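You operate a simulated robot arm through the tools that you are given. There is no shell and no other tool.

The job below is to be done with a simulated two-armed robot. You get a single attempt, and the scene is never put back.

JOB
Jog hook 5 to LOAD, swap its green s-hook for a bare one and start the chain.
Fine: the green one goes on the free board hook under COATED.

It is judged by the outcome, as a careful person would: the job done as asked, and still so three seconds after it is handed in. It fails if anything else is knocked over, pushed out of place, dropped, spilled or broken.

ROBOT AND FRAMES
Two 6-joint arms with fingered hands on one trunk, on a base that drives. Base frame: it is fixed to the floor where the robot stands at the start and does not move with it; the origin is under the middle of the robot, x ahead of it, y to its left, z up. Units: mm, degrees, N and s.
The left shoulder is at the start at [70, 168, 1465], the right one opposite. With the tool pointing down near the work surface each hand reaches from about 640 to 740 mm from the robot's upright axis, wherever it stands, measured 20 degrees to its own side. Places, roughly: bare s-hook (9x5x15 cm) [-2400, -300, 1300]; board hook [-2400, -100, 1400]; green s-hook (9x5x15 cm) [-2800, 100, 1200]; jog button [-1800, 1800, 1100]; red valve [-1800, 1900, 800]; speed dial [-1800, 1900, 1100]; start button [-1800, 1700, 1200]. Payload 4 kg a hand.
The tool frame of a hand sits at the grasp point between the pads (the TCP): z along the fingers, y along the line on which they close. The tips reach 26 mm beyond it. Largest opening 132 mm; the body of the gripper starts 73 mm behind the TCP. The gripper is a hand of 3 fingers: y runs from the thumb to the fingers, the wrist lies at [0, 0, -224] in the tool frame, and closing takes about 1.5 s.
Orientation is that of the tool frame in the base frame, as a unit quaternion [x, y, z, w]. With the fingers straight down and closing along the base's y, the tool's x points along the base's -x, its y along +y and its z along -z.

CONTROLS
- The arms move only by the tool arm_command. It takes "left_targets", "right_targets" or both (then of equal length, played together; a hand with none holds still); each is a list of rows, each a list of 6 numbers: the shift along the tool's x, y, z in cm, then the turn, a rotation vector about the tool's x, y, z in rad. In form: [[tx, ty, tz, wx, wy, wz], ...]. A call has 1 to 20 rows; each row is the pose to reach, as a shift and turn from the pose commanded when the call began, along the tool's axes at that moment. "left_gripper" and "right_gripper" are, for a hand that has rows, the finger opening in cm, from 0 to 13.2, set as the call begins (left out, the last holds). Each row takes 0.2 s and may step no farther than 50 mm and 8.6 degrees from the row before; otherwise, or with a gripper value out of range, the whole call is refused. A pose out of reach is approached as far as the arm can. The call stops where the force on the tool passes 90 N (or 10 N more than at its start, if that is more) or the arm is blocked; 0.2 s more then pass. The fingers move at their own pace (about 108 mm/s each) and stop on an object; they squeeze with about 29 N. The grip force told is the motor's: it shows also when the fingers shut on nothing. Time passes only in rows, and 0.2 s behind the last, so rows that repeat a pose let the fingers close. It gives the time, the measured TCP pose, the force on the tool (base axes), the opening and the grip force at its end, in the units of the frame above (readings bear some noise), with the torque about the TCP (base axes, N m) and any sound that the robot's microphone picked up, and new pictures: "views" is both (left out), scene, wrist or none (wrist: the cameras of the hands that moved).
- Cameras (640 x 400 px; columns grow to the right, rows downward): "scene" is now at [131.1, -2, 1680.5]; the picture's right is [-0.11, -0.99, 0.00], its down [-0.72, 0.08, -0.69] and it looks along [0.68, -0.08, -0.73] (base axes); focal length 251 px, centre (320, 200). "left" rides on the left gripper at [-62, 3, -92] in its tool frame; the picture's right is [-0.05, -1.00, 0.00], its down [0.83, -0.04, -0.56] and it looks along [0.55, -0.03, 0.83] (tool axes); focal length 230 px, centre (320, 200). "right" rides on the right gripper at [62, 3, -92] in its tool frame; the picture's right is [-0.05, 1.00, 0.00], its down [-0.83, -0.04, -0.56] and it looks along [-0.55, -0.03, 0.83] (tool axes); focal length 230 px, centre (320, 200). There is no depth. A picture from a camera that has moved, and an enlarged one, comes with that camera's place and axes in the base frame and with its lens. The place of the scene camera against the robot may be out by one fixed shift of up to 12 mm in any direction.
- slide_trunk(by): slides the trunk up (or, below 0, down) by that many mm; the arms and the scene camera ride with it, the base frame stays. It gives what a move gives, with no picture.
- roll_base(legs): drives the robot by 1 to 6 legs, each [ahead, left, turn to the left] in mm, mm and degrees, along the robot's own axes; the way and the turn of a leg run together, so that a leg with both is an arc; at most 1500 mm and 180 degrees a leg. The arms and the cameras ride along, it lands a little off, and it stops where it bumps. It gives what a move gives, and a new picture of the scene camera.
- move_fingers(finger1, finger2, thumb_bend, hand): sets how far each is bent, from 0 (flat) to 1 (curled in); at 0.3 the hand is open as for a grip, at 0.7 the pads meet at the TCP. One left out holds its place. A second passes; each finger stops where it meets its share of the squeeze, and holds until it gets a number again. A gripper value or a shape takes the hand back. It gives what a move gives, with no picture; readings hold the bend of each and the force on the fingers (four entries, about 0 where the hand has none), thumb and palm.
- set_grasp(shape, hand): the hand has 3 fingers and takes this shape, open, in about a second: jaw (thumb against the fingers, like two jaws); tri (thumb and two fingers); tip (a fingertip pinch); poke (one finger out to press); point (the index stretched); flat (the hand flat); cup (the hand cupped); fist (a fist). The gripper value then closes the fingers along that shape, each until it touches; the sizes above hold for jaw. It gives what a move gives, with no picture.
- head_to(pan, tilt): turns the head with the scene camera to pan (to the left, within 86 degrees either way) and tilt (down, from -29 to 69), counted from straight ahead of the robot. It gives what a move gives, and a new picture of the scene camera.
- zoom(camera, box): a new picture of the part [left, top, right, bottom] of that camera's present view, enlarged. The clock stands still meanwhile.
- hand_in(): hands the job in; it is judged then, once.

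Nothing tells you exact positions but the pictures and the camera data. Unless the task says otherwise, let go and move clear before handing in.

The tools are called as a command line: name --argument value ..., lists and objects as JSON in quotes. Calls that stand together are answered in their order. arm_command: Moves the arms, as the interface text tells. Its arguments: {"type":"object","properties":{"left_targets":{"type":"array","items":{"type":"array","items":{"type":"number"}}},"left_gripper":{"type":"number"},"right_targets":{"type":"array","items":{"type":"array","items":{"type":"number"}}},"right_gripper":{"type":"number"},"views":{"type":"string","enum":["both","scene","wrist","none"]}},"required":[]} The other tools are called the same way: slide_trunk (by) slides the trunk up or down; set_grasp (shape, hand) gives the hand a shape; move_fingers (finger1, finger2, thumb_bend, hand) moves the fingers one by one; roll_base (legs) drives the base; head_to (pan, tilt) turns the head that bears the scene camera; zoom (camera, box) takes an enlarged picture of a part of a camera's view; hand_in () hands the job in.

At the start:

```text
t: 0.0
left_tool_pos: [588.4, 196.9, 1110.0]
left_orientation: [0.0, 1.0, 0.001, 0.0]
left_ft_force: [0.2, 0.1, 0.1]
left_ft_torque: [0.0, -0.01, 0.02]
left_gripper_width: 131.8
left_gripper_force: 0.0
left_shape: jaw
left_bend: [0.3, 0.3, 0.3]
left_finger forces: [0.1, 0.0, 0.0, 0.1, 0.0, 0.0]
right_tool_pos: [492.8, -229.2, 1001.4]
right_orientation: [0.0, 1.0, 0.0, 0.0]
right_ft_force: [-0.4, 0.1, -0.1]
right_ft_torque: [0.02, 0.03, 0.0]
right_gripper_width: 132.2
right_gripper_force: 0.0
right_shape: jaw
right_bend: [0.3, 0.3, 0.3]
right_finger forces: [0.0, 0.0, 0.0, 0.1, 0.0, 0.1]
trunk travel left (down, up): [-910.0, 30.0]
robot x, y, heading: [3.2, 1.2, -0.0]
head pan, tilt: [-6.3, 46.5]
```

scene: 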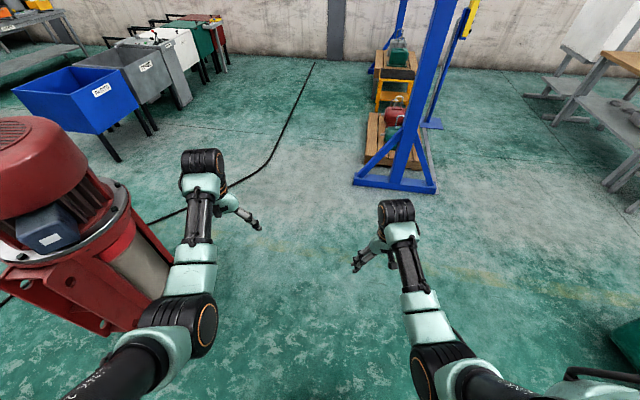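
right: 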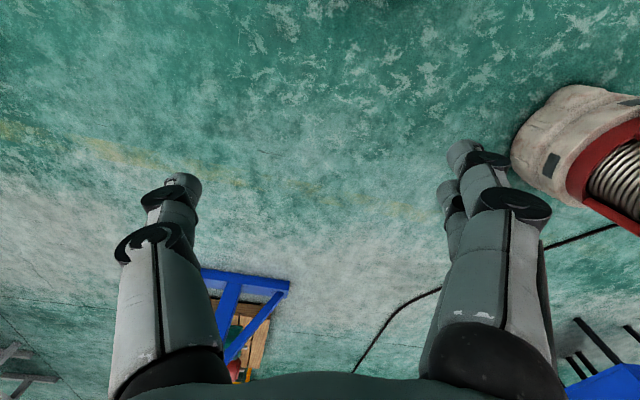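
left: 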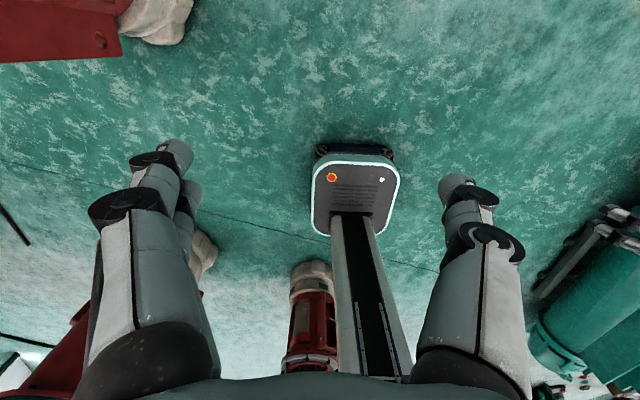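

I see an open shop floor with gantry and machines ahead; the job's places (board, hooks, chain, control panel) lie behind the robot at x around -1800 to -2800. I'll turn the robot around in place first and look.

head_to --pan 86 --tilt 15

head_to --pan -86 --tilt 15

```text
t: 1.7
left_tool_pos: [588.9, 195.5, 1110.2]
left_orientation: [0.0, 1.0, 0.0, 0.001]
left_ft_force: [-0.2, -0.4, -0.2]
left_ft_torque: [0.03, 0.01, -0.05]
left_gripper_width: 131.9
left_gripper_force: 0.1
left_shape: jaw
left_bend: [0.3, 0.3, 0.3]
left_finger forces: [0.0, 0.0, 0.1, 0.1, 0.0, 0.0]
right_tool_pos: [493.8, -230.3, 999.6]
right_orientation: [-0.001, 1.0, 0.0, 0.0]
right_ft_force: [0.1, 0.0, -0.4]
right_ft_torque: [0.02, 0.0, -0.02]
right_gripper_width: 132.1
right_gripper_force: 0.2
right_shape: jaw
right_bend: [0.3, 0.3, 0.3]
right_finger forces: [0.0, 0.1, 0.0, 0.1, 0.0, 0.0]
trunk travel left (down, up): [-910.0, 30.0]
robot x, y, heading: [-3.6, -0.2, 0.2]
head pan, tilt: [85.9, 15.0]
camera scene: at [58.2, 100.0, 1729.5], right [1.0, -0.07, 0.0], down [-0.02, -0.26, -0.97], along [0.07, 0.96, -0.26], focal length 251 px, centre (320, 200)
```

scene: 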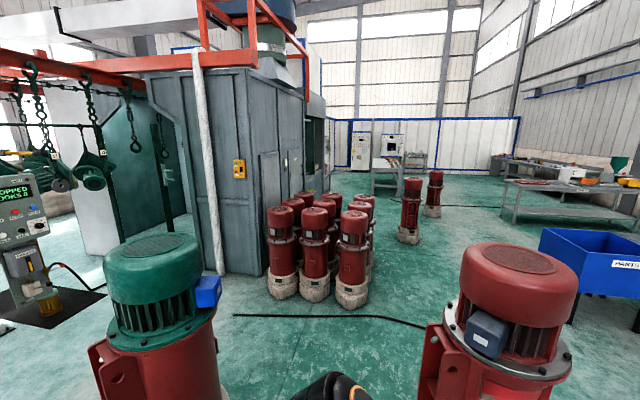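

```text
t: 4.3
left_tool_pos: [589.5, 195.9, 1109.4]
left_orientation: [-0.001, 1.0, 0.0, 0.001]
left_ft_force: [0.2, -0.4, 0.3]
left_ft_torque: [-0.05, 0.01, 0.02]
left_gripper_width: 132.1
left_gripper_force: 0.1
left_shape: jaw
left_bend: [0.3, 0.3, 0.3]
left_finger forces: [0.1, 0.0, 0.1, 0.1, 0.0, 0.0]
right_tool_pos: [494.5, -229.3, 999.6]
right_orientation: [0.0, 1.0, 0.0, 0.001]
right_ft_force: [0.8, -0.5, -0.1]
right_ft_torque: [0.0, 0.0, 0.02]
right_gripper_width: 132.1
right_gripper_force: 0.1
right_shape: jaw
right_bend: [0.3, 0.3, 0.3]
right_finger forces: [0.1, 0.1, 0.1, 0.1, 0.0, 0.1]
trunk travel left (down, up): [-910.0, 30.0]
robot x, y, heading: [-2.6, -0.3, -0.1]
head pan, tilt: [-85.9, 15.0]
camera scene: at [58.2, -86.4, 1729.5], right [-1.0, -0.07, 0.0], down [-0.02, 0.26, -0.97], along [0.07, -0.96, -0.26], focal length 251 px, centre (320, 200)
```

scene: 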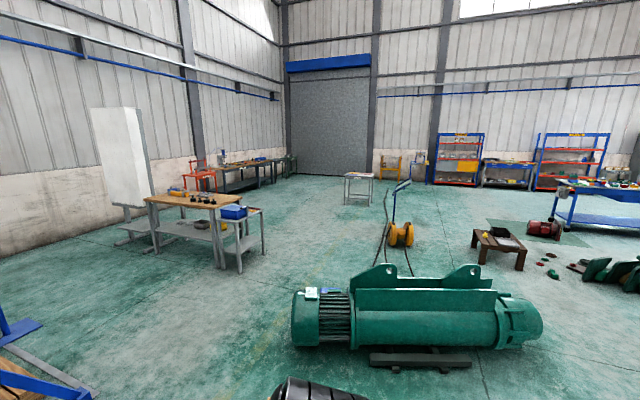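

Motors stand close on my left, a hoist lies on my right, and the overhead chain conveyor with its panel ("STOPPED, HOOKS...") is back-left. Before turning I'll check the clearance around the base.

head_to --pan 60 --tilt 60

head_to --pan 86 --tilt 60

head_to --pan -86 --tilt 60

```text
t: 6.6
left_tool_pos: [588.8, 196.2, 1109.9]
left_orientation: [0.0, 1.0, 0.0, 0.0]
left_ft_force: [0.8, 0.7, 0.2]
left_ft_torque: [0.01, -0.03, 0.0]
left_gripper_width: 131.9
left_gripper_force: 0.0
left_shape: jaw
left_bend: [0.3, 0.3, 0.3]
left_finger forces: [0.0, 0.1, 0.0, 0.0, 0.0, 0.1]
right_tool_pos: [493.8, -230.0, 1000.4]
right_orientation: [0.0, 1.0, -0.001, 0.0]
right_ft_force: [-0.5, -0.1, 0.2]
right_ft_torque: [-0.02, -0.01, 0.02]
right_gripper_width: 131.7
right_gripper_force: 0.1
right_shape: jaw
right_bend: [0.3, 0.3, 0.3]
right_finger forces: [0.0, 0.0, 0.0, 0.0, 0.0, 0.1]
trunk travel left (down, up): [-910.0, 30.0]
robot x, y, heading: [0.1, -2.1, 0.0]
head pan, tilt: [60.0, 60.0]
camera scene: at [84.9, 64.5, 1663.2], right [0.87, -0.5, 0.0], down [-0.43, -0.75, -0.5], along [0.25, 0.43, -0.87], focal length 251 px, centre (320, 200)
```

scene: 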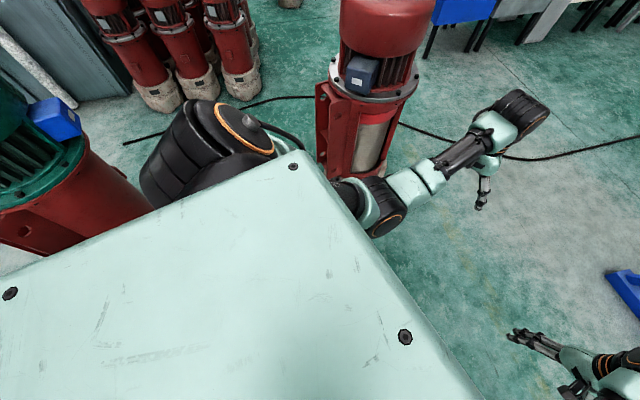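

```text
t: 7.5
left_tool_pos: [588.4, 195.6, 1109.4]
left_orientation: [-0.001, 1.0, -0.001, 0.0]
left_ft_force: [0.5, -1.6, 0.4]
left_ft_torque: [-0.01, 0.0, -0.01]
left_gripper_width: 131.9
left_gripper_force: 0.1
left_shape: jaw
left_bend: [0.3, 0.3, 0.3]
left_finger forces: [0.0, 0.0, 0.0, 0.0, 0.0, 0.1]
right_tool_pos: [494.6, -229.3, 1000.4]
right_orientation: [0.001, 1.0, 0.001, 0.0]
right_ft_force: [0.2, 0.6, -1.4]
right_ft_torque: [-0.03, -0.01, -0.07]
right_gripper_width: 132.0
right_gripper_force: 0.2
right_shape: jaw
right_bend: [0.3, 0.3, 0.3]
right_finger forces: [0.1, 0.1, 0.0, 0.0, 0.0, 0.1]
trunk travel left (down, up): [-910.0, 30.0]
robot x, y, heading: [2.2, 0.2, -0.0]
head pan, tilt: [85.9, 60.0]
camera scene: at [56.3, 73.2, 1663.2], right [1.0, -0.07, 0.0], down [-0.06, -0.86, -0.5], along [0.04, 0.5, -0.87], focal length 251 px, centre (320, 200)
```

scene: 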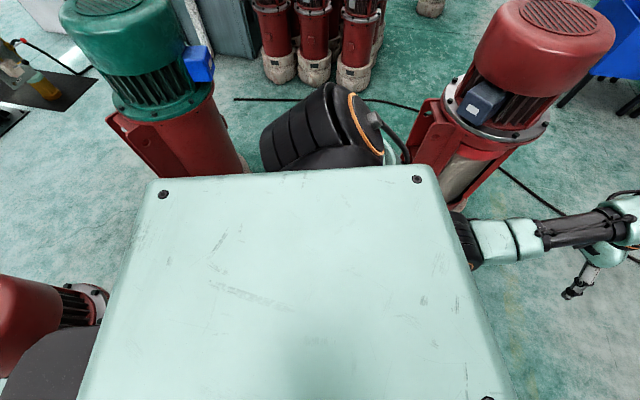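

```text
t: 10.1
left_tool_pos: [588.3, 195.6, 1108.8]
left_orientation: [0.0, 1.0, -0.001, 0.0]
left_ft_force: [0.9, 0.3, 0.0]
left_ft_torque: [0.03, 0.01, -0.02]
left_gripper_width: 131.9
left_gripper_force: 0.0
left_shape: jaw
left_bend: [0.3, 0.3, 0.3]
left_finger forces: [0.0, 0.0, 0.0, 0.1, 0.0, 0.0]
right_tool_pos: [493.7, -229.1, 999.6]
right_orientation: [0.001, 1.0, 0.0, 0.001]
right_ft_force: [-0.4, -0.6, -0.5]
right_ft_torque: [0.0, 0.03, -0.02]
right_gripper_width: 131.8
right_gripper_force: 0.1
right_shape: jaw
right_bend: [0.3, 0.3, 0.3]
right_finger forces: [0.1, 0.1, 0.1, 0.1, 0.1, 0.0]
trunk travel left (down, up): [-910.0, 30.0]
robot x, y, heading: [-1.0, -1.4, -0.1]
head pan, tilt: [-85.9, 60.0]
camera scene: at [56.2, -59.7, 1663.2], right [-1.0, -0.07, 0.0], down [-0.06, 0.86, -0.5], along [0.04, -0.5, -0.87], focal length 251 px, centre (320, 200)
```

scene: 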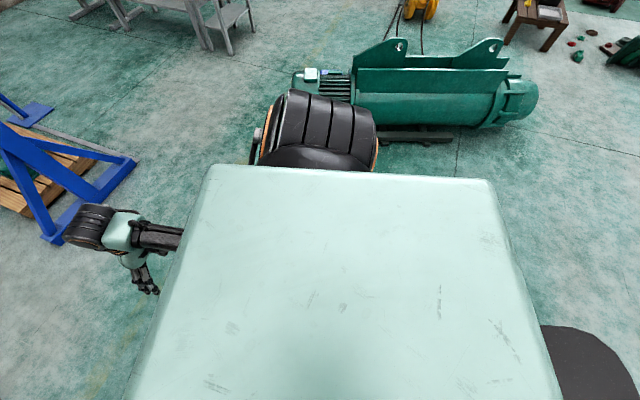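

Motors stand at roughly (750, 870), (-560, 950) and right behind me near (-830, 180), so a full left turn in place is tight; the right side is clear. I'll strafe right a little and turn right, then look towards -x.

roll_base --legs '[[0, -300, 0], [0, 0, -90]]'

head_to --pan -86 --tilt 15

head_to --pan -86 --tilt 50

```text
t: 15.8
left_tool_pos: [222.1, -876.4, 1110.8]
left_orientation: [0.691, 0.723, 0.0, 0.0]
left_ft_force: [0.3, 0.1, 0.2]
left_ft_torque: [0.0, -0.01, -0.03]
left_gripper_width: 131.9
left_gripper_force: 0.1
left_shape: jaw
left_bend: [0.3, 0.3, 0.3]
left_finger forces: [0.0, 0.0, 0.1, 0.1, 0.0, 0.1]
right_tool_pos: [-206.7, -801.6, 999.8]
right_orientation: [0.691, 0.722, 0.0, 0.0]
right_ft_force: [0.5, 0.5, 0.3]
right_ft_torque: [-0.03, -0.03, 0.02]
right_gripper_width: 131.8
right_gripper_force: 0.1
right_shape: jaw
right_bend: [0.3, 0.3, 0.3]
right_finger forces: [0.1, 0.0, 0.1, 0.1, 0.1, 0.0]
trunk travel left (down, up): [-910.0, 30.0]
robot x, y, heading: [3.6, -301.6, -87.3]
head pan, tilt: [-85.9, 60.0]
camera scene: at [-62.1, -348.6, 1663.2], right [-0.11, 0.99, 0.0], down [0.86, 0.1, -0.5], along [-0.5, -0.06, -0.87], focal length 251 px, centre (320, 200)
```

scene: 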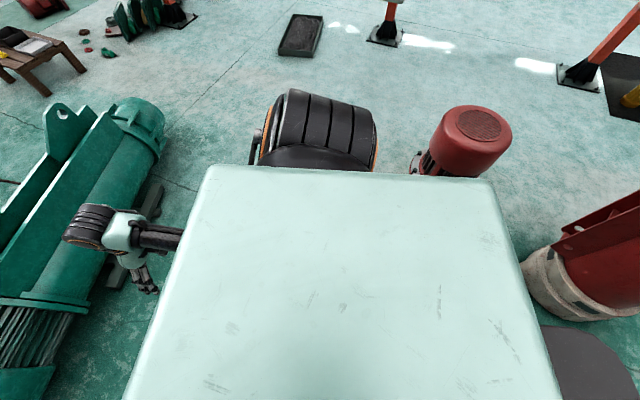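

```text
t: 16.9
left_tool_pos: [222.1, -877.4, 1108.9]
left_orientation: [0.691, 0.723, 0.0, 0.0]
left_ft_force: [-0.4, -1.3, 0.4]
left_ft_torque: [0.01, 0.01, -0.02]
left_gripper_width: 131.9
left_gripper_force: 0.1
left_shape: jaw
left_bend: [0.3, 0.3, 0.3]
left_finger forces: [0.0, 0.0, 0.1, 0.0, 0.1, 0.0]
right_tool_pos: [-207.2, -801.6, 998.9]
right_orientation: [0.692, 0.722, 0.0, 0.0]
right_ft_force: [0.1, -0.5, 0.3]
right_ft_torque: [0.03, -0.01, -0.01]
right_gripper_width: 131.9
right_gripper_force: 0.0
right_shape: jaw
right_bend: [0.3, 0.3, 0.3]
right_finger forces: [0.0, 0.0, 0.0, 0.1, 0.0, 0.0]
trunk travel left (down, up): [-910.0, 30.0]
robot x, y, heading: [0.9, -296.5, -87.8]
head pan, tilt: [-85.9, 15.0]
camera scene: at [-88.9, -351.7, 1729.4], right [-0.11, 0.99, 0.0], down [0.26, 0.03, -0.97], along [-0.96, -0.11, -0.26], focal length 251 px, centre (320, 200)
```

scene: 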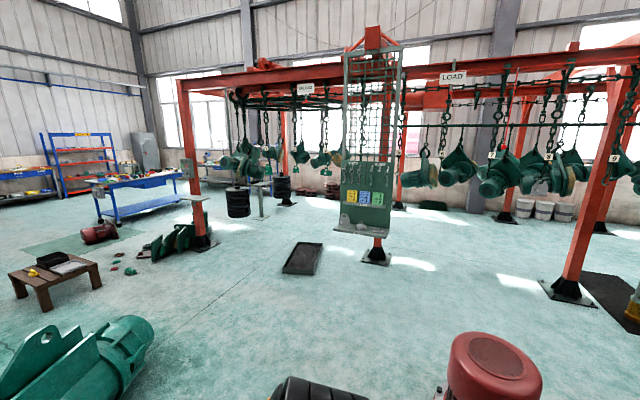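

```text
t: 18.0
left_tool_pos: [221.8, -875.8, 1109.8]
left_orientation: [0.691, 0.723, 0.0, 0.0]
left_ft_force: [0.6, -0.1, 0.5]
left_ft_torque: [0.02, -0.02, -0.01]
left_gripper_width: 132.0
left_gripper_force: 0.1
left_shape: jaw
left_bend: [0.3, 0.3, 0.3]
left_finger forces: [0.0, 0.0, 0.0, 0.1, 0.0, 0.0]
right_tool_pos: [-207.5, -801.0, 999.9]
right_orientation: [0.692, 0.722, -0.001, 0.0]
right_ft_force: [0.0, -0.2, 0.2]
right_ft_torque: [0.02, 0.0, 0.01]
right_gripper_width: 131.6
right_gripper_force: 0.1
right_shape: jaw
right_bend: [0.3, 0.3, 0.3]
right_finger forces: [0.0, 0.0, 0.0, 0.0, 0.0, 0.0]
trunk travel left (down, up): [-910.0, 30.0]
robot x, y, heading: [1.7, -297.0, -87.4]
head pan, tilt: [-85.9, 50.0]
camera scene: at [-72.7, -349.8, 1675.8], right [-0.11, 0.99, 0.0], down [0.76, 0.09, -0.64], along [-0.64, -0.07, -0.77], focal length 251 px, centre (320, 200)
```

scene: 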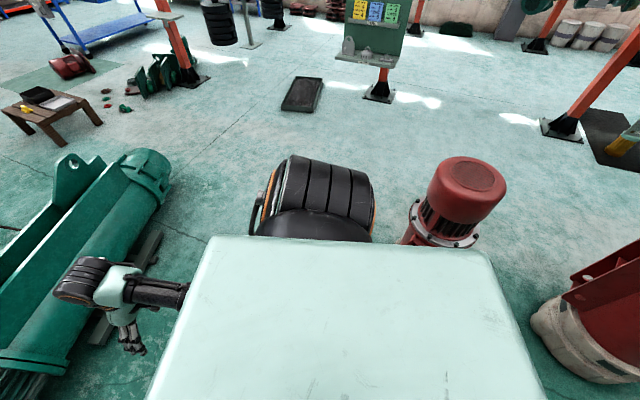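

The overhead conveyor (LOAD sign, numbered hooks) and the hook board are in view towards -x. I'll zoom in for detail.

head_to --pan -86 --tilt 12

zoom --camera "scene" --box '[320, 60, 480, 260]'

zoom --camera "scene" --box '[460, 60, 640, 240]'

zoom --camera "scene" --box '[210, 70, 360, 220]'

```text
t: 19.0
left_tool_pos: [221.8, -877.3, 1109.5]
left_orientation: [0.692, 0.722, 0.0, 0.0]
left_ft_force: [0.6, 0.0, -0.1]
left_ft_torque: [0.0, -0.03, 0.03]
left_gripper_width: 132.0
left_gripper_force: 0.0
left_shape: jaw
left_bend: [0.3, 0.3, 0.3]
left_finger forces: [0.1, 0.1, 0.1, 0.0, 0.0, 0.1]
right_tool_pos: [-206.1, -799.4, 999.8]
right_orientation: [0.691, 0.723, -0.001, 0.0]
right_ft_force: [0.2, 1.3, -0.7]
right_ft_torque: [-0.02, 0.0, 0.0]
right_gripper_width: 132.1
right_gripper_force: 0.1
right_shape: jaw
right_bend: [0.3, 0.3, 0.3]
right_finger forces: [0.0, 0.0, 0.1, 0.0, 0.0, 0.1]
trunk travel left (down, up): [-910.0, 30.0]
robot x, y, heading: [1.4, -295.5, -87.6]
head pan, tilt: [-85.9, 12.0]
camera scene: at [-88.8, -351.7, 1734.3], right [-0.11, 0.99, 0.0], down [0.21, 0.02, -0.98], along [-0.97, -0.11, -0.21], focal length 251 px, centre (320, 200)
```

scene: 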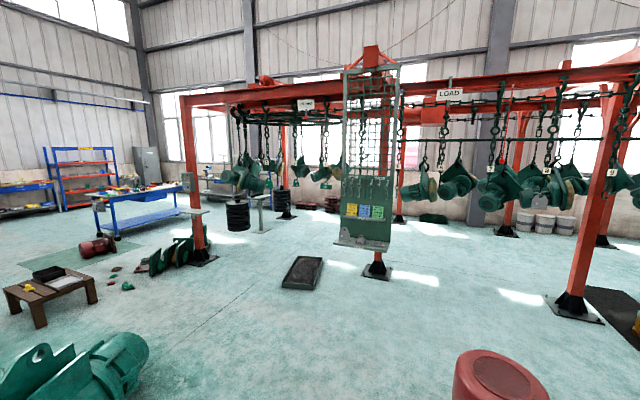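

```text
2.00 times, centred on (400, 160) of scene
camera zoom: at [-88.8, -351.7, 1734.3], right [-0.11, 0.99, 0.0], down [0.21, 0.02, -0.98], along [-0.97, -0.11, -0.21], focal length 502 px, centre (160, 280)
```

zoom: 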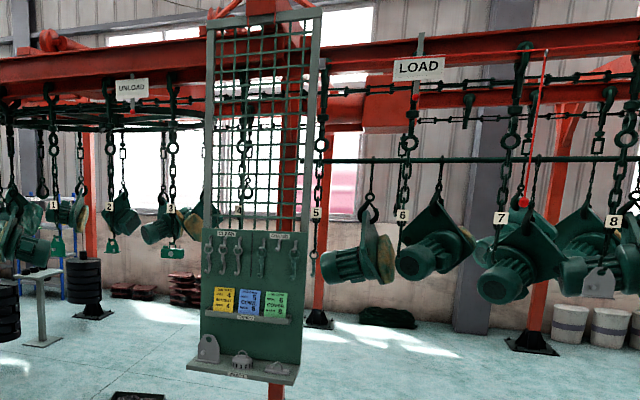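

```text
2.22 times, centred on (550, 150) of scene
camera zoom: at [-88.8, -351.7, 1734.3], right [-0.11, 0.99, 0.0], down [0.21, 0.02, -0.98], along [-0.97, -0.11, -0.21], focal length 558 px, centre (-191, 311)
```

zoom: 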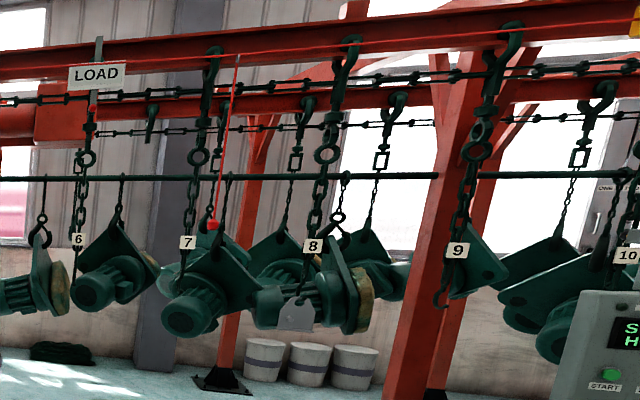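

```text
2.67 times, centred on (285, 145) of scene
camera zoom: at [-88.8, -351.7, 1734.3], right [-0.11, 0.99, 0.0], down [0.21, 0.02, -0.98], along [-0.97, -0.11, -0.21], focal length 670 px, centre (413, 347)
```

zoom: 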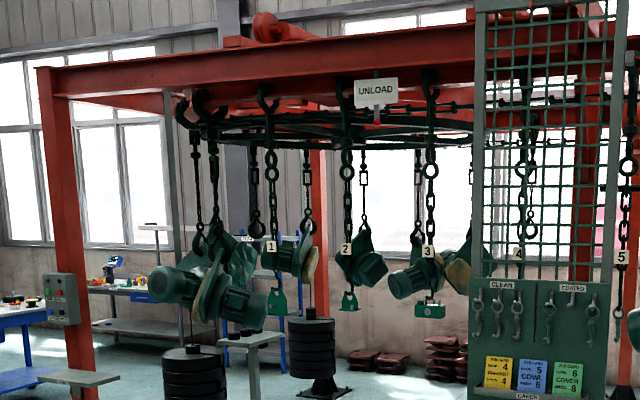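

Hooks 5–10 hang along the near run, the LOAD sign is above about hook 6's place; the board shows CLEAN (grey hooks) and COATED with job cards. The panel is off to the right. I'll turn to face -x, then look at the panel.

roll_base --legs '[[0, 0, -92]]'

head_to --pan 0 --tilt 15

head_to --pan -55 --tilt 20

```text
t: 23.4
left_tool_pos: [-592.0, -481.9, 1109.7]
left_orientation: [1.0, -0.01, 0.0, 0.0]
left_ft_force: [-0.6, -0.3, 1.1]
left_ft_torque: [0.04, 0.03, 0.01]
left_gripper_width: 131.9
left_gripper_force: 0.0
left_shape: jaw
left_bend: [0.3, 0.3, 0.3]
left_finger forces: [0.0, 0.0, 0.0, 0.1, 0.0, 0.0]
right_tool_pos: [-488.9, -58.7, 999.6]
right_orientation: [1.0, -0.009, 0.001, 0.0]
right_ft_force: [0.1, -0.3, -0.1]
right_ft_torque: [0.01, -0.04, 0.0]
right_gripper_width: 131.9
right_gripper_force: 0.0
right_shape: jaw
right_bend: [0.3, 0.3, 0.3]
right_finger forces: [0.0, 0.1, 0.1, 0.0, 0.0, 0.1]
trunk travel left (down, up): [-910.0, 30.0]
robot x, y, heading: [0.3, -298.1, 178.8]
head pan, tilt: [-85.9, 12.0]
camera scene: at [-53.5, -197.0, 1734.4], right [1.0, 0.05, 0.0], down [0.01, -0.21, -0.98], along [-0.05, 0.98, -0.21], focal length 251 px, centre (320, 200)
```

scene: 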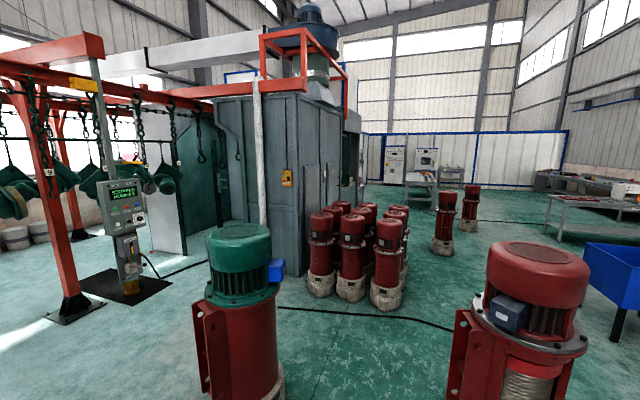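

```text
t: 25.0
left_tool_pos: [-591.5, -481.6, 1109.2]
left_orientation: [1.0, -0.009, 0.0, 0.0]
left_ft_force: [0.4, 0.5, 0.2]
left_ft_torque: [0.02, -0.02, 0.04]
left_gripper_width: 131.7
left_gripper_force: 0.1
left_shape: jaw
left_bend: [0.3, 0.3, 0.3]
left_finger forces: [0.1, 0.0, 0.0, 0.0, 0.0, 0.0]
right_tool_pos: [-489.6, -58.7, 999.9]
right_orientation: [1.0, -0.01, 0.0, -0.001]
right_ft_force: [0.6, 0.5, 0.4]
right_ft_torque: [-0.03, 0.01, -0.01]
right_gripper_width: 132.0
right_gripper_force: 0.0
right_shape: jaw
right_bend: [0.3, 0.3, 0.3]
right_finger forces: [0.0, 0.0, 0.1, 0.1, 0.1, 0.0]
trunk travel left (down, up): [-910.0, 30.0]
robot x, y, heading: [1.0, -293.5, 179.0]
head pan, tilt: [0.0, 15.0]
camera scene: at [-142.1, -287.9, 1729.5], right [0.02, 1.0, 0.0], down [0.26, -0.01, -0.97], along [-0.97, 0.02, -0.26], focal length 251 px, centre (320, 200)
```

scene: 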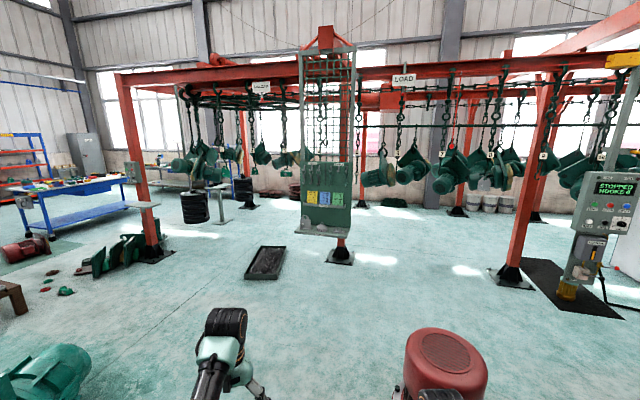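

```text
t: 26.2
left_tool_pos: [-592.9, -481.7, 1110.5]
left_orientation: [1.0, -0.01, 0.0, 0.0]
left_ft_force: [-0.4, 0.1, 0.3]
left_ft_torque: [-0.02, -0.01, -0.04]
left_gripper_width: 131.7
left_gripper_force: 0.0
left_shape: jaw
left_bend: [0.3, 0.3, 0.3]
left_finger forces: [0.0, 0.1, 0.1, 0.0, 0.1, 0.0]
right_tool_pos: [-488.4, -58.1, 999.6]
right_orientation: [1.0, -0.01, -0.001, -0.001]
right_ft_force: [0.2, 0.3, 0.3]
right_ft_torque: [0.0, -0.02, -0.02]
right_gripper_width: 131.9
right_gripper_force: 0.0
right_shape: jaw
right_bend: [0.3, 0.3, 0.3]
right_finger forces: [0.0, 0.0, 0.0, 0.0, 0.0, 0.0]
trunk travel left (down, up): [-910.0, 30.0]
robot x, y, heading: [2.4, -299.1, 178.9]
head pan, tilt: [-55.0, 20.0]
camera scene: at [-100.7, -212.5, 1721.3], right [0.83, 0.56, 0.0], down [0.19, -0.28, -0.94], along [-0.52, 0.78, -0.34], focal length 251 px, centre (320, 200)
```

scene: 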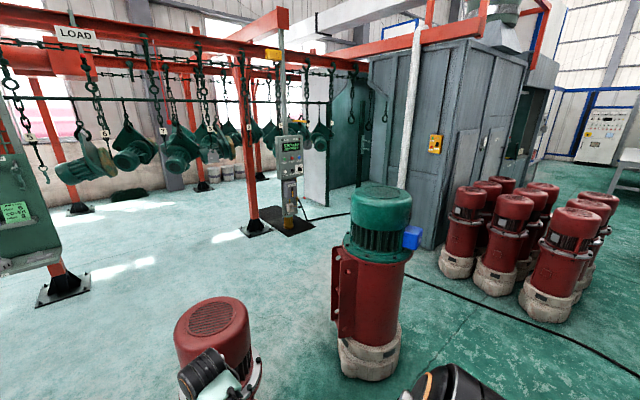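

The panel stands on a post near (-1800, 1800), roughly facing my way. I'll zoom on it and on the hooks.

zoom --camera "scene" --box '[255, 120, 335, 240]'

head_to --pan -20 --tilt 12

zoom --camera "scene" --box '[200, 60, 360, 260]'

zoom --camera "scene" --box '[460, 120, 560, 280]'

```text
3.33 times, centred on (295, 180) of scene
camera zoom: at [-100.7, -212.5, 1721.3], right [0.83, 0.56, 0.0], down [0.19, -0.28, -0.94], along [-0.52, 0.78, -0.34], focal length 837 px, centre (403, 267)
```

zoom: 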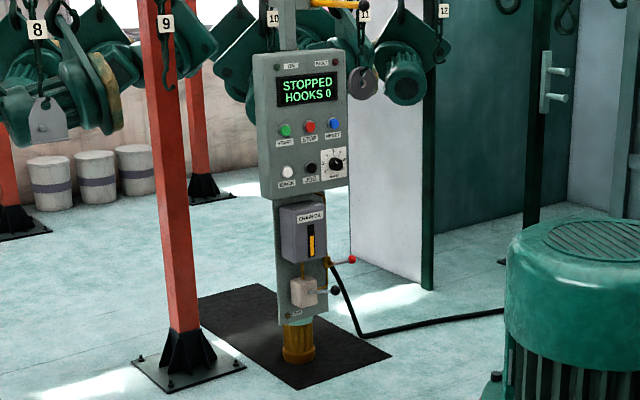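

```text
t: 27.2
left_tool_pos: [-592.0, -482.2, 1109.0]
left_orientation: [1.0, -0.01, 0.0, 0.0]
left_ft_force: [-1.3, 0.1, -0.5]
left_ft_torque: [0.0, -0.01, -0.03]
left_gripper_width: 131.7
left_gripper_force: 0.0
left_shape: jaw
left_bend: [0.3, 0.3, 0.3]
left_finger forces: [0.0, 0.1, 0.0, 0.0, 0.0, 0.0]
right_tool_pos: [-489.5, -58.8, 1000.3]
right_orientation: [1.0, -0.009, 0.0, 0.0]
right_ft_force: [0.7, -0.4, 0.3]
right_ft_torque: [0.0, -0.02, -0.01]
right_gripper_width: 132.2
right_gripper_force: 0.0
right_shape: jaw
right_bend: [0.3, 0.3, 0.3]
right_finger forces: [0.1, 0.0, 0.0, 0.0, 0.0, 0.0]
trunk travel left (down, up): [-910.0, 30.0]
robot x, y, heading: [-3.3, -297.2, 178.9]
head pan, tilt: [-20.0, 12.0]
camera scene: at [-135.6, -256.1, 1734.4], right [0.36, 0.93, 0.0], down [0.19, -0.08, -0.98], along [-0.91, 0.35, -0.21], focal length 251 px, centre (320, 200)
```

scene: 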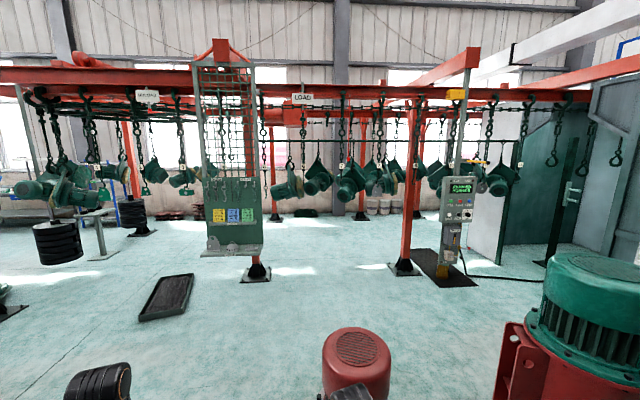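

```text
2.00 times, centred on (280, 160) of scene
camera zoom: at [-135.6, -256.1, 1734.4], right [0.36, 0.93, 0.0], down [0.19, -0.08, -0.98], along [-0.91, 0.35, -0.21], focal length 502 px, centre (400, 280)
```

zoom: 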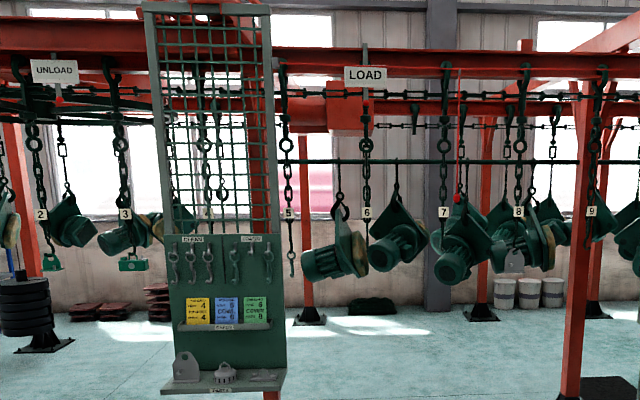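

```text
2.50 times, centred on (510, 200) of scene
camera zoom: at [-135.6, -256.1, 1734.4], right [0.36, 0.93, 0.0], down [0.19, -0.08, -0.98], along [-0.91, 0.35, -0.21], focal length 628 px, centre (-155, 200)
```

zoom: 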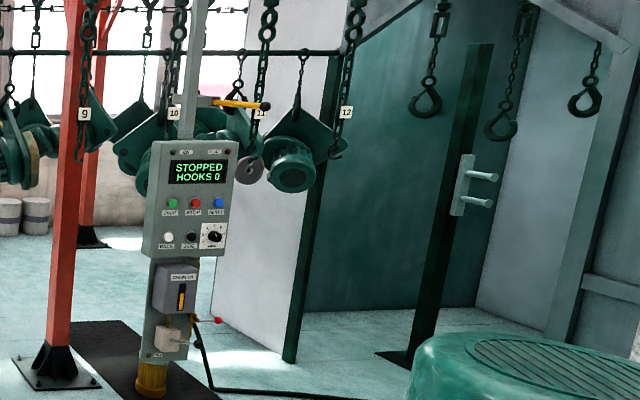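

The panel (START/STOP/RESET over BACK/JOG/SPEED) hangs from the frame near (-1800, 1800, 1100); hook 6 is at LOAD now, hook 5 one place to its left. I'll drive past the red motor with clearance, nearer to the line, and look again.

roll_base --legs '[[0, 250, 0], [1350, 0, 1]]'

head_to --pan -20 --tilt 10

head_to --pan -80 --tilt 20

```text
t: 35.4
left_tool_pos: [-1943.1, -741.1, 1109.4]
left_orientation: [1.0, 0.004, 0.0, 0.0]
left_ft_force: [-0.6, 1.1, -0.5]
left_ft_torque: [0.02, -0.01, -0.01]
left_gripper_width: 131.8
left_gripper_force: 0.0
left_shape: jaw
left_bend: [0.3, 0.3, 0.3]
left_finger forces: [0.0, 0.0, 0.1, 0.0, 0.0, 0.1]
right_tool_pos: [-1853.2, -314.9, 1000.2]
right_orientation: [1.0, 0.005, 0.001, 0.0]
right_ft_force: [0.8, -0.2, 0.5]
right_ft_torque: [0.01, -0.03, -0.02]
right_gripper_width: 132.0
right_gripper_force: 0.0
right_shape: jaw
right_bend: [0.3, 0.3, 0.3]
right_finger forces: [0.0, 0.1, 0.0, 0.0, 0.1, 0.0]
trunk travel left (down, up): [-910.0, 30.0]
robot x, y, heading: [-1358.4, -540.5, -179.6]
head pan, tilt: [-20.0, 12.0]
camera scene: at [-1494.5, -503.1, 1734.4], right [0.33, 0.94, 0.0], down [0.2, -0.07, -0.98], along [-0.92, 0.33, -0.21], focal length 251 px, centre (320, 200)
```

scene: 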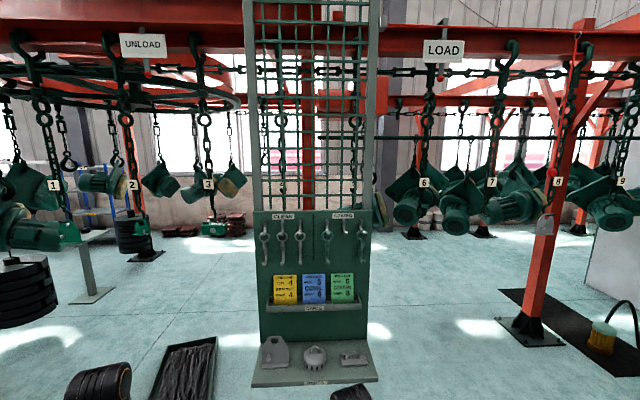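

```text
t: 36.0
left_tool_pos: [-1945.9, -741.6, 1109.7]
left_orientation: [1.0, 0.004, 0.0, 0.0]
left_ft_force: [0.2, 0.5, 0.6]
left_ft_torque: [0.03, -0.02, -0.01]
left_gripper_width: 132.1
left_gripper_force: 0.1
left_shape: jaw
left_bend: [0.3, 0.3, 0.3]
left_finger forces: [0.1, 0.0, 0.0, 0.1, 0.0, 0.0]
right_tool_pos: [-1854.4, -315.0, 1000.1]
right_orientation: [1.0, 0.005, 0.0, 0.0]
right_ft_force: [0.1, -0.2, -0.5]
right_ft_torque: [0.01, -0.03, -0.01]
right_gripper_width: 132.0
right_gripper_force: 0.0
right_shape: jaw
right_bend: [0.3, 0.3, 0.3]
right_finger forces: [0.0, 0.0, 0.0, 0.0, 0.1, 0.0]
trunk travel left (down, up): [-910.0, 30.0]
robot x, y, heading: [-1357.8, -540.8, -179.4]
head pan, tilt: [-20.0, 10.0]
camera scene: at [-1494.7, -503.2, 1737.6], right [0.33, 0.94, 0.0], down [0.16, -0.06, -0.98], along [-0.93, 0.33, -0.17], focal length 251 px, centre (320, 200)
```

scene: 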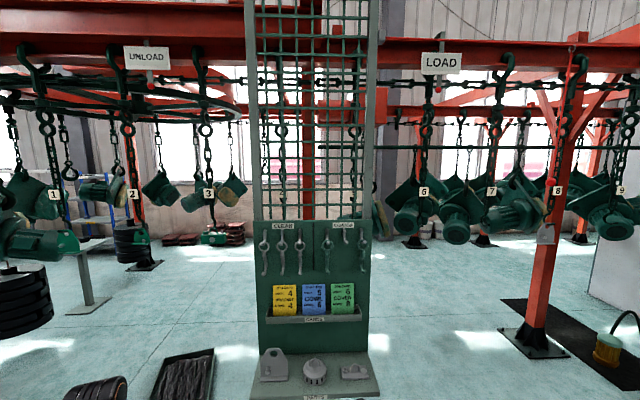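

```text
t: 37.3
left_tool_pos: [-1945.9, -740.2, 1109.5]
left_orientation: [1.0, 0.004, 0.0, 0.0]
left_ft_force: [-0.5, 0.2, -0.5]
left_ft_torque: [0.0, 0.0, -0.01]
left_gripper_width: 132.0
left_gripper_force: 0.1
left_shape: jaw
left_bend: [0.3, 0.3, 0.3]
left_finger forces: [0.0, 0.0, 0.0, 0.0, 0.1, 0.0]
right_tool_pos: [-1855.0, -315.0, 999.2]
right_orientation: [1.0, 0.005, 0.0, 0.0]
right_ft_force: [1.0, 0.1, 1.1]
right_ft_torque: [0.01, -0.03, 0.02]
right_gripper_width: 132.0
right_gripper_force: 0.1
right_shape: jaw
right_bend: [0.3, 0.3, 0.3]
right_finger forces: [0.1, 0.1, 0.0, 0.0, 0.0, 0.0]
trunk travel left (down, up): [-910.0, 30.0]
robot x, y, heading: [-1360.5, -539.4, -179.5]
head pan, tilt: [-80.0, 20.0]
camera scene: at [-1424.4, -442.8, 1721.4], right [0.98, 0.18, 0.0], down [0.06, -0.34, -0.94], along [-0.17, 0.92, -0.34], focal length 251 px, centre (320, 200)
```

scene: 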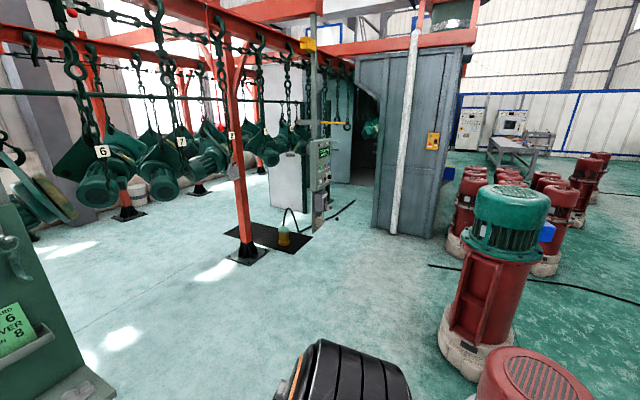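

The board is in front of me, hook 5 hidden behind the board's mesh from here. Zooming in on the board and labels.

head_to --pan -20 --tilt 15

zoom --camera "scene" --box '[245, 190, 385, 300]'

zoom --camera "scene" --box '[245, 260, 385, 380]'

zoom --camera "scene" --box '[235, 60, 385, 220]'

```text
t: 38.6
left_tool_pos: [-1945.4, -742.1, 1110.3]
left_orientation: [1.0, 0.004, 0.0, 0.0]
left_ft_force: [0.1, 0.1, 0.8]
left_ft_torque: [0.0, -0.04, 0.0]
left_gripper_width: 131.9
left_gripper_force: 0.0
left_shape: jaw
left_bend: [0.3, 0.3, 0.3]
left_finger forces: [0.1, 0.0, 0.1, 0.0, 0.0, 0.0]
right_tool_pos: [-1853.8, -317.2, 999.2]
right_orientation: [1.0, 0.004, 0.0, -0.001]
right_ft_force: [-0.9, 0.4, 0.0]
right_ft_torque: [0.0, -0.02, 0.01]
right_gripper_width: 132.1
right_gripper_force: 0.2
right_shape: jaw
right_bend: [0.3, 0.3, 0.3]
right_finger forces: [0.0, 0.0, 0.0, 0.1, 0.0, 0.1]
trunk travel left (down, up): [-910.0, 30.0]
robot x, y, heading: [-1357.9, -538.8, -179.4]
head pan, tilt: [-20.0, 15.0]
camera scene: at [-1495.4, -503.0, 1729.5], right [0.34, 0.94, 0.0], down [0.24, -0.09, -0.97], along [-0.91, 0.32, -0.26], focal length 251 px, centre (320, 200)
```

scene: 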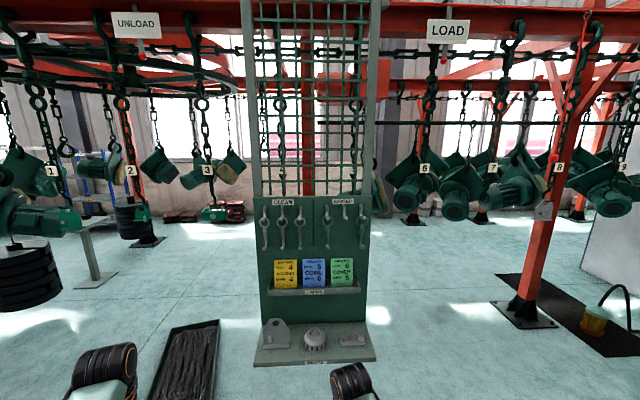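

```text
3.64 times, centred on (315, 245) of scene
camera zoom: at [-1495.4, -503.0, 1729.5], right [0.34, 0.94, 0.0], down [0.24, -0.09, -0.97], along [-0.91, 0.32, -0.26], focal length 914 px, centre (338, 36)
```

zoom: 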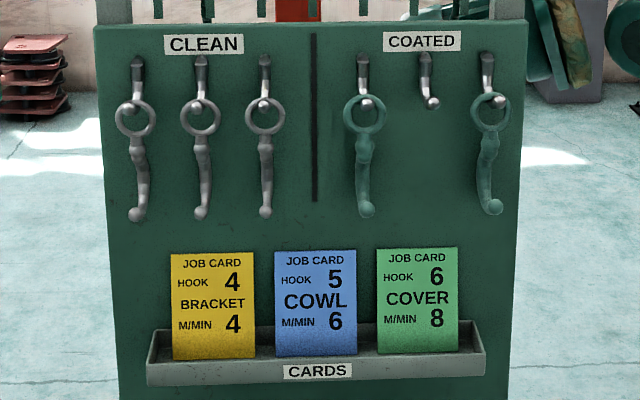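

```text
3.33 times, centred on (315, 320) of scene
camera zoom: at [-1495.4, -503.0, 1729.5], right [0.34, 0.94, 0.0], down [0.24, -0.09, -0.97], along [-0.91, 0.32, -0.26], focal length 837 px, centre (337, -200)
```

zoom: 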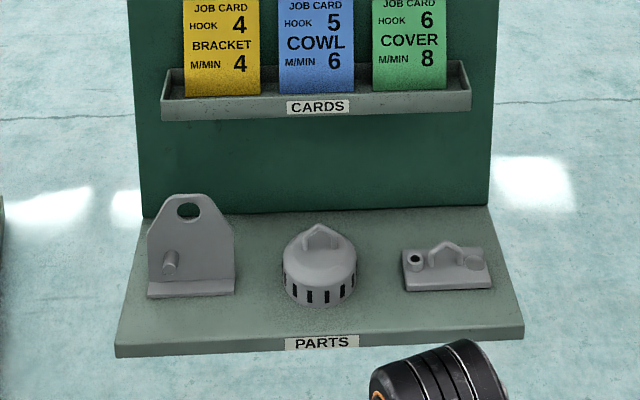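

```text
2.50 times, centred on (310, 140) of scene
camera zoom: at [-1495.4, -503.0, 1729.5], right [0.34, 0.94, 0.0], down [0.24, -0.09, -0.97], along [-0.91, 0.32, -0.26], focal length 628 px, centre (345, 350)
```

zoom: 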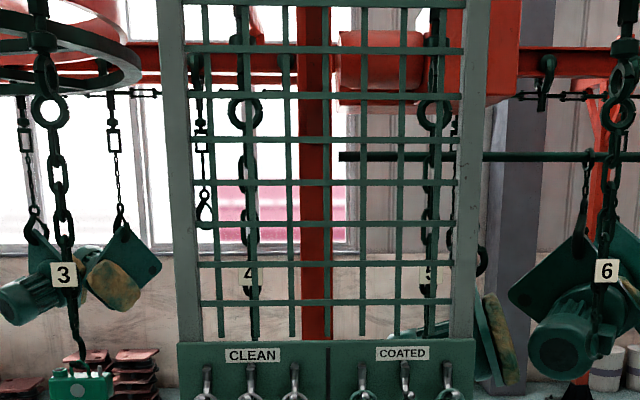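

The board reads CLEAN (three grey hooks) and COATED (two green, middle peg free). First the jog: I'll drive between the red motor and the board towards the panel, keeping clear of both.

roll_base --legs '[[145, 0, -0.5], [0, -700, 0]]'

```text
t: 43.5
left_tool_pos: [-2094.7, -37.7, 1108.7]
left_orientation: [1.0, 0.005, 0.0, 0.0]
left_ft_force: [-0.2, -0.4, -0.6]
left_ft_torque: [0.01, 0.0, -0.01]
left_gripper_width: 132.0
left_gripper_force: 0.0
left_shape: jaw
left_bend: [0.3, 0.3, 0.3]
left_finger forces: [0.0, 0.0, 0.0, 0.0, 0.0, 0.1]
right_tool_pos: [-2004.1, 388.1, 999.3]
right_orientation: [1.0, 0.005, 0.0, 0.0]
right_ft_force: [-0.3, 0.0, -0.1]
right_ft_torque: [0.02, 0.01, 0.0]
right_gripper_width: 131.8
right_gripper_force: 0.0
right_shape: jaw
right_bend: [0.3, 0.3, 0.3]
right_finger forces: [0.0, 0.0, 0.0, 0.0, 0.0, 0.0]
trunk travel left (down, up): [-910.0, 30.0]
robot x, y, heading: [-1505.7, 162.3, -179.3]
head pan, tilt: [-20.0, 15.0]
camera scene: at [-1644.7, 201.0, 1729.5], right [0.33, 0.94, 0.0], down [0.24, -0.09, -0.97], along [-0.91, 0.32, -0.26], focal length 251 px, centre (320, 200)
```

scene: 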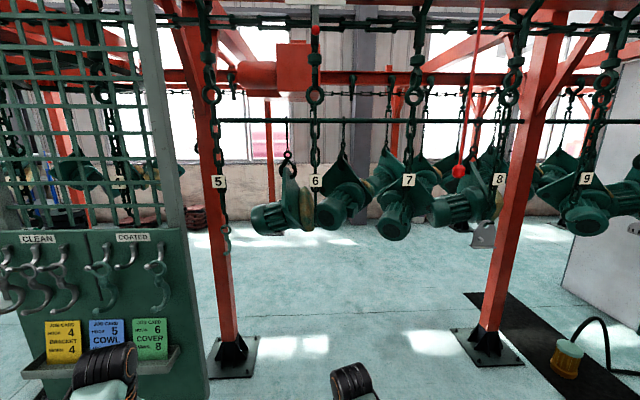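

Hook 5's chain is visible now in front of a red post, with 6 at LOAD. Zooming.

zoom --camera "scene" --box '[190, 70, 350, 270]'

head_to --pan -20 --tilt -10

zoom --camera "scene" --box '[190, 100, 350, 300]'

```text
2.00 times, centred on (270, 170) of scene
camera zoom: at [-1644.7, 201.0, 1729.5], right [0.33, 0.94, 0.0], down [0.24, -0.09, -0.97], along [-0.91, 0.32, -0.26], focal length 502 px, centre (420, 260)
```

zoom: 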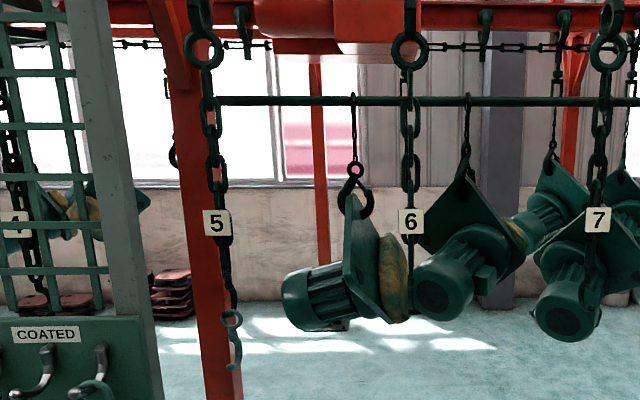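

```text
t: 44.4
left_tool_pos: [-2092.4, -36.3, 1109.7]
left_orientation: [1.0, 0.006, 0.0, 0.0]
left_ft_force: [-0.3, -0.3, 0.0]
left_ft_torque: [0.01, 0.0, -0.02]
left_gripper_width: 131.9
left_gripper_force: 0.1
left_shape: jaw
left_bend: [0.3, 0.3, 0.3]
left_finger forces: [0.0, 0.0, 0.0, 0.0, 0.0, 0.0]
right_tool_pos: [-2004.0, 389.6, 1001.8]
right_orientation: [1.0, 0.006, 0.0, 0.0]
right_ft_force: [0.7, 0.0, 0.1]
right_ft_torque: [0.02, 0.0, -0.03]
right_gripper_width: 131.9
right_gripper_force: 0.1
right_shape: jaw
right_bend: [0.3, 0.3, 0.3]
right_finger forces: [0.0, 0.1, 0.0, 0.0, 0.0, 0.0]
trunk travel left (down, up): [-910.0, 30.0]
robot x, y, heading: [-1506.5, 165.2, -179.3]
head pan, tilt: [-20.0, -10.0]
camera scene: at [-1636.2, 199.9, 1768.8], right [0.33, 0.94, 0.0], down [-0.16, 0.06, -0.98], along [-0.93, 0.33, 0.17], focal length 251 px, centre (320, 200)
```

scene: 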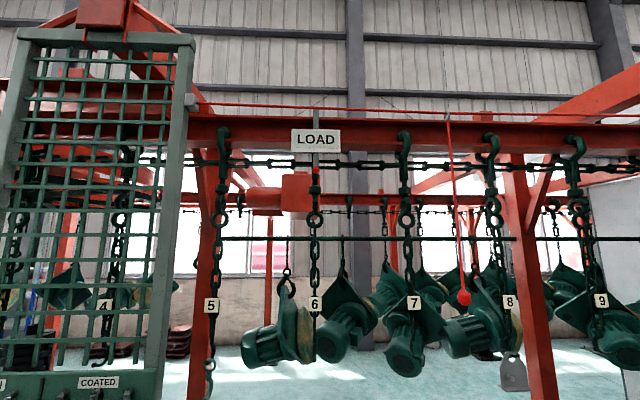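

```text
2.00 times, centred on (270, 200) of scene
camera zoom: at [-1636.2, 199.9, 1768.8], right [0.33, 0.94, 0.0], down [-0.16, 0.06, -0.98], along [-0.93, 0.33, 0.17], focal length 502 px, centre (420, 200)
```

zoom: 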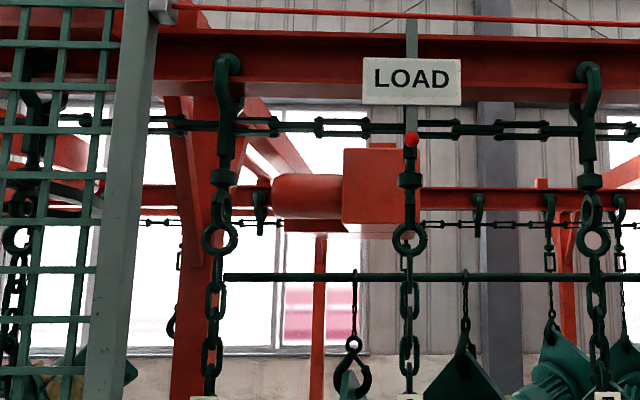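

Hook 5 carries a green s-hook at the chain's end; LOAD's pointer is exactly at hook 6's place, one pitch ahead. On to the panel.

roll_base --legs '[[0, -650, 0], [-330, 0, 0]]'

head_to --pan -45 --tilt 25

```text
t: 49.8
left_tool_pos: [-1774.6, 624.0, 1108.1]
left_orientation: [1.0, 0.0, 0.002, 0.001]
left_ft_force: [-0.6, 0.0, -0.8]
left_ft_torque: [-0.03, -0.03, 0.01]
left_gripper_width: 131.9
left_gripper_force: 0.2
left_shape: jaw
left_bend: [0.3, 0.3, 0.3]
left_finger forces: [0.0, 0.0, 0.1, 0.1, 0.0, 0.0]
right_tool_pos: [-1679.4, 1049.8, 999.5]
right_orientation: [1.0, 0.0, 0.001, 0.0]
right_ft_force: [0.4, -0.1, 0.1]
right_ft_torque: [0.02, -0.03, -0.02]
right_gripper_width: 132.1
right_gripper_force: 0.0
right_shape: jaw
right_bend: [0.3, 0.3, 0.3]
right_finger forces: [0.0, 0.0, 0.0, 0.0, 0.0, 0.0]
trunk travel left (down, up): [-910.0, 30.0]
robot x, y, heading: [-1180.5, 823.2, -180.0]
head pan, tilt: [-20.0, -10.0]
camera scene: at [-1315.3, 856.2, 1768.6], right [0.34, 0.94, 0.0], down [-0.16, 0.06, -0.99], along [-0.93, 0.34, 0.17], focal length 251 px, centre (320, 200)
```

scene: 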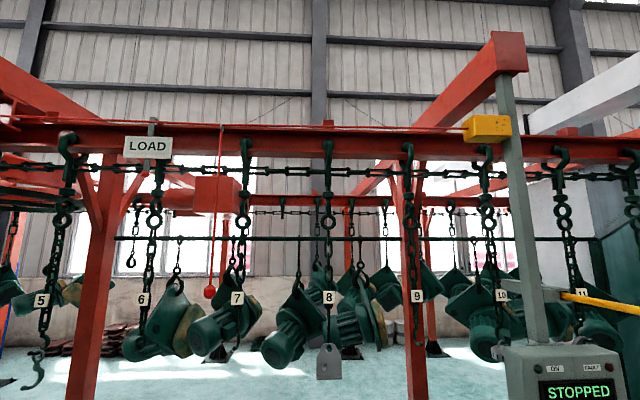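

```text
t: 50.8
left_tool_pos: [-1772.2, 625.8, 1109.5]
left_orientation: [1.0, 0.001, 0.001, 0.001]
left_ft_force: [-0.3, 0.1, 0.3]
left_ft_torque: [0.01, 0.0, 0.0]
left_gripper_width: 131.8
left_gripper_force: 0.0
left_shape: jaw
left_bend: [0.3, 0.3, 0.3]
left_finger forces: [0.0, 0.0, 0.0, 0.0, 0.0, 0.0]
right_tool_pos: [-1677.9, 1048.4, 998.6]
right_orientation: [1.0, 0.0, -0.001, 0.0]
right_ft_force: [-0.8, -0.2, -0.6]
right_ft_torque: [0.04, -0.03, -0.03]
right_gripper_width: 132.1
right_gripper_force: 0.1
right_shape: jaw
right_bend: [0.3, 0.3, 0.3]
right_finger forces: [0.1, 0.0, 0.0, 0.0, 0.1, 0.1]
trunk travel left (down, up): [-910.0, 30.0]
robot x, y, heading: [-1183.6, 822.2, -180.0]
head pan, tilt: [-45.0, 25.0]
camera scene: at [-1297.9, 892.7, 1713.3], right [0.71, 0.71, 0.0], down [0.3, -0.3, -0.91], along [-0.64, 0.64, -0.42], focal length 251 px, centre (320, 200)
```

scene: 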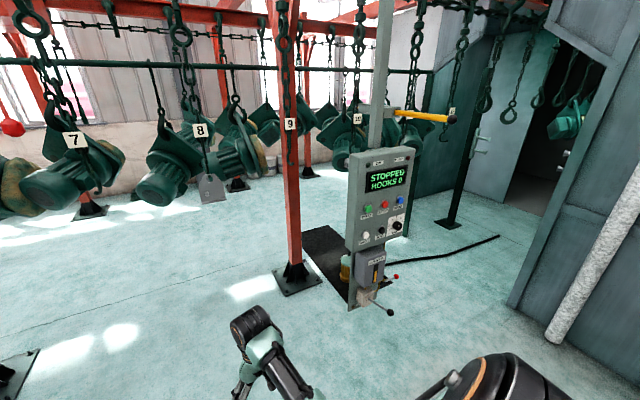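

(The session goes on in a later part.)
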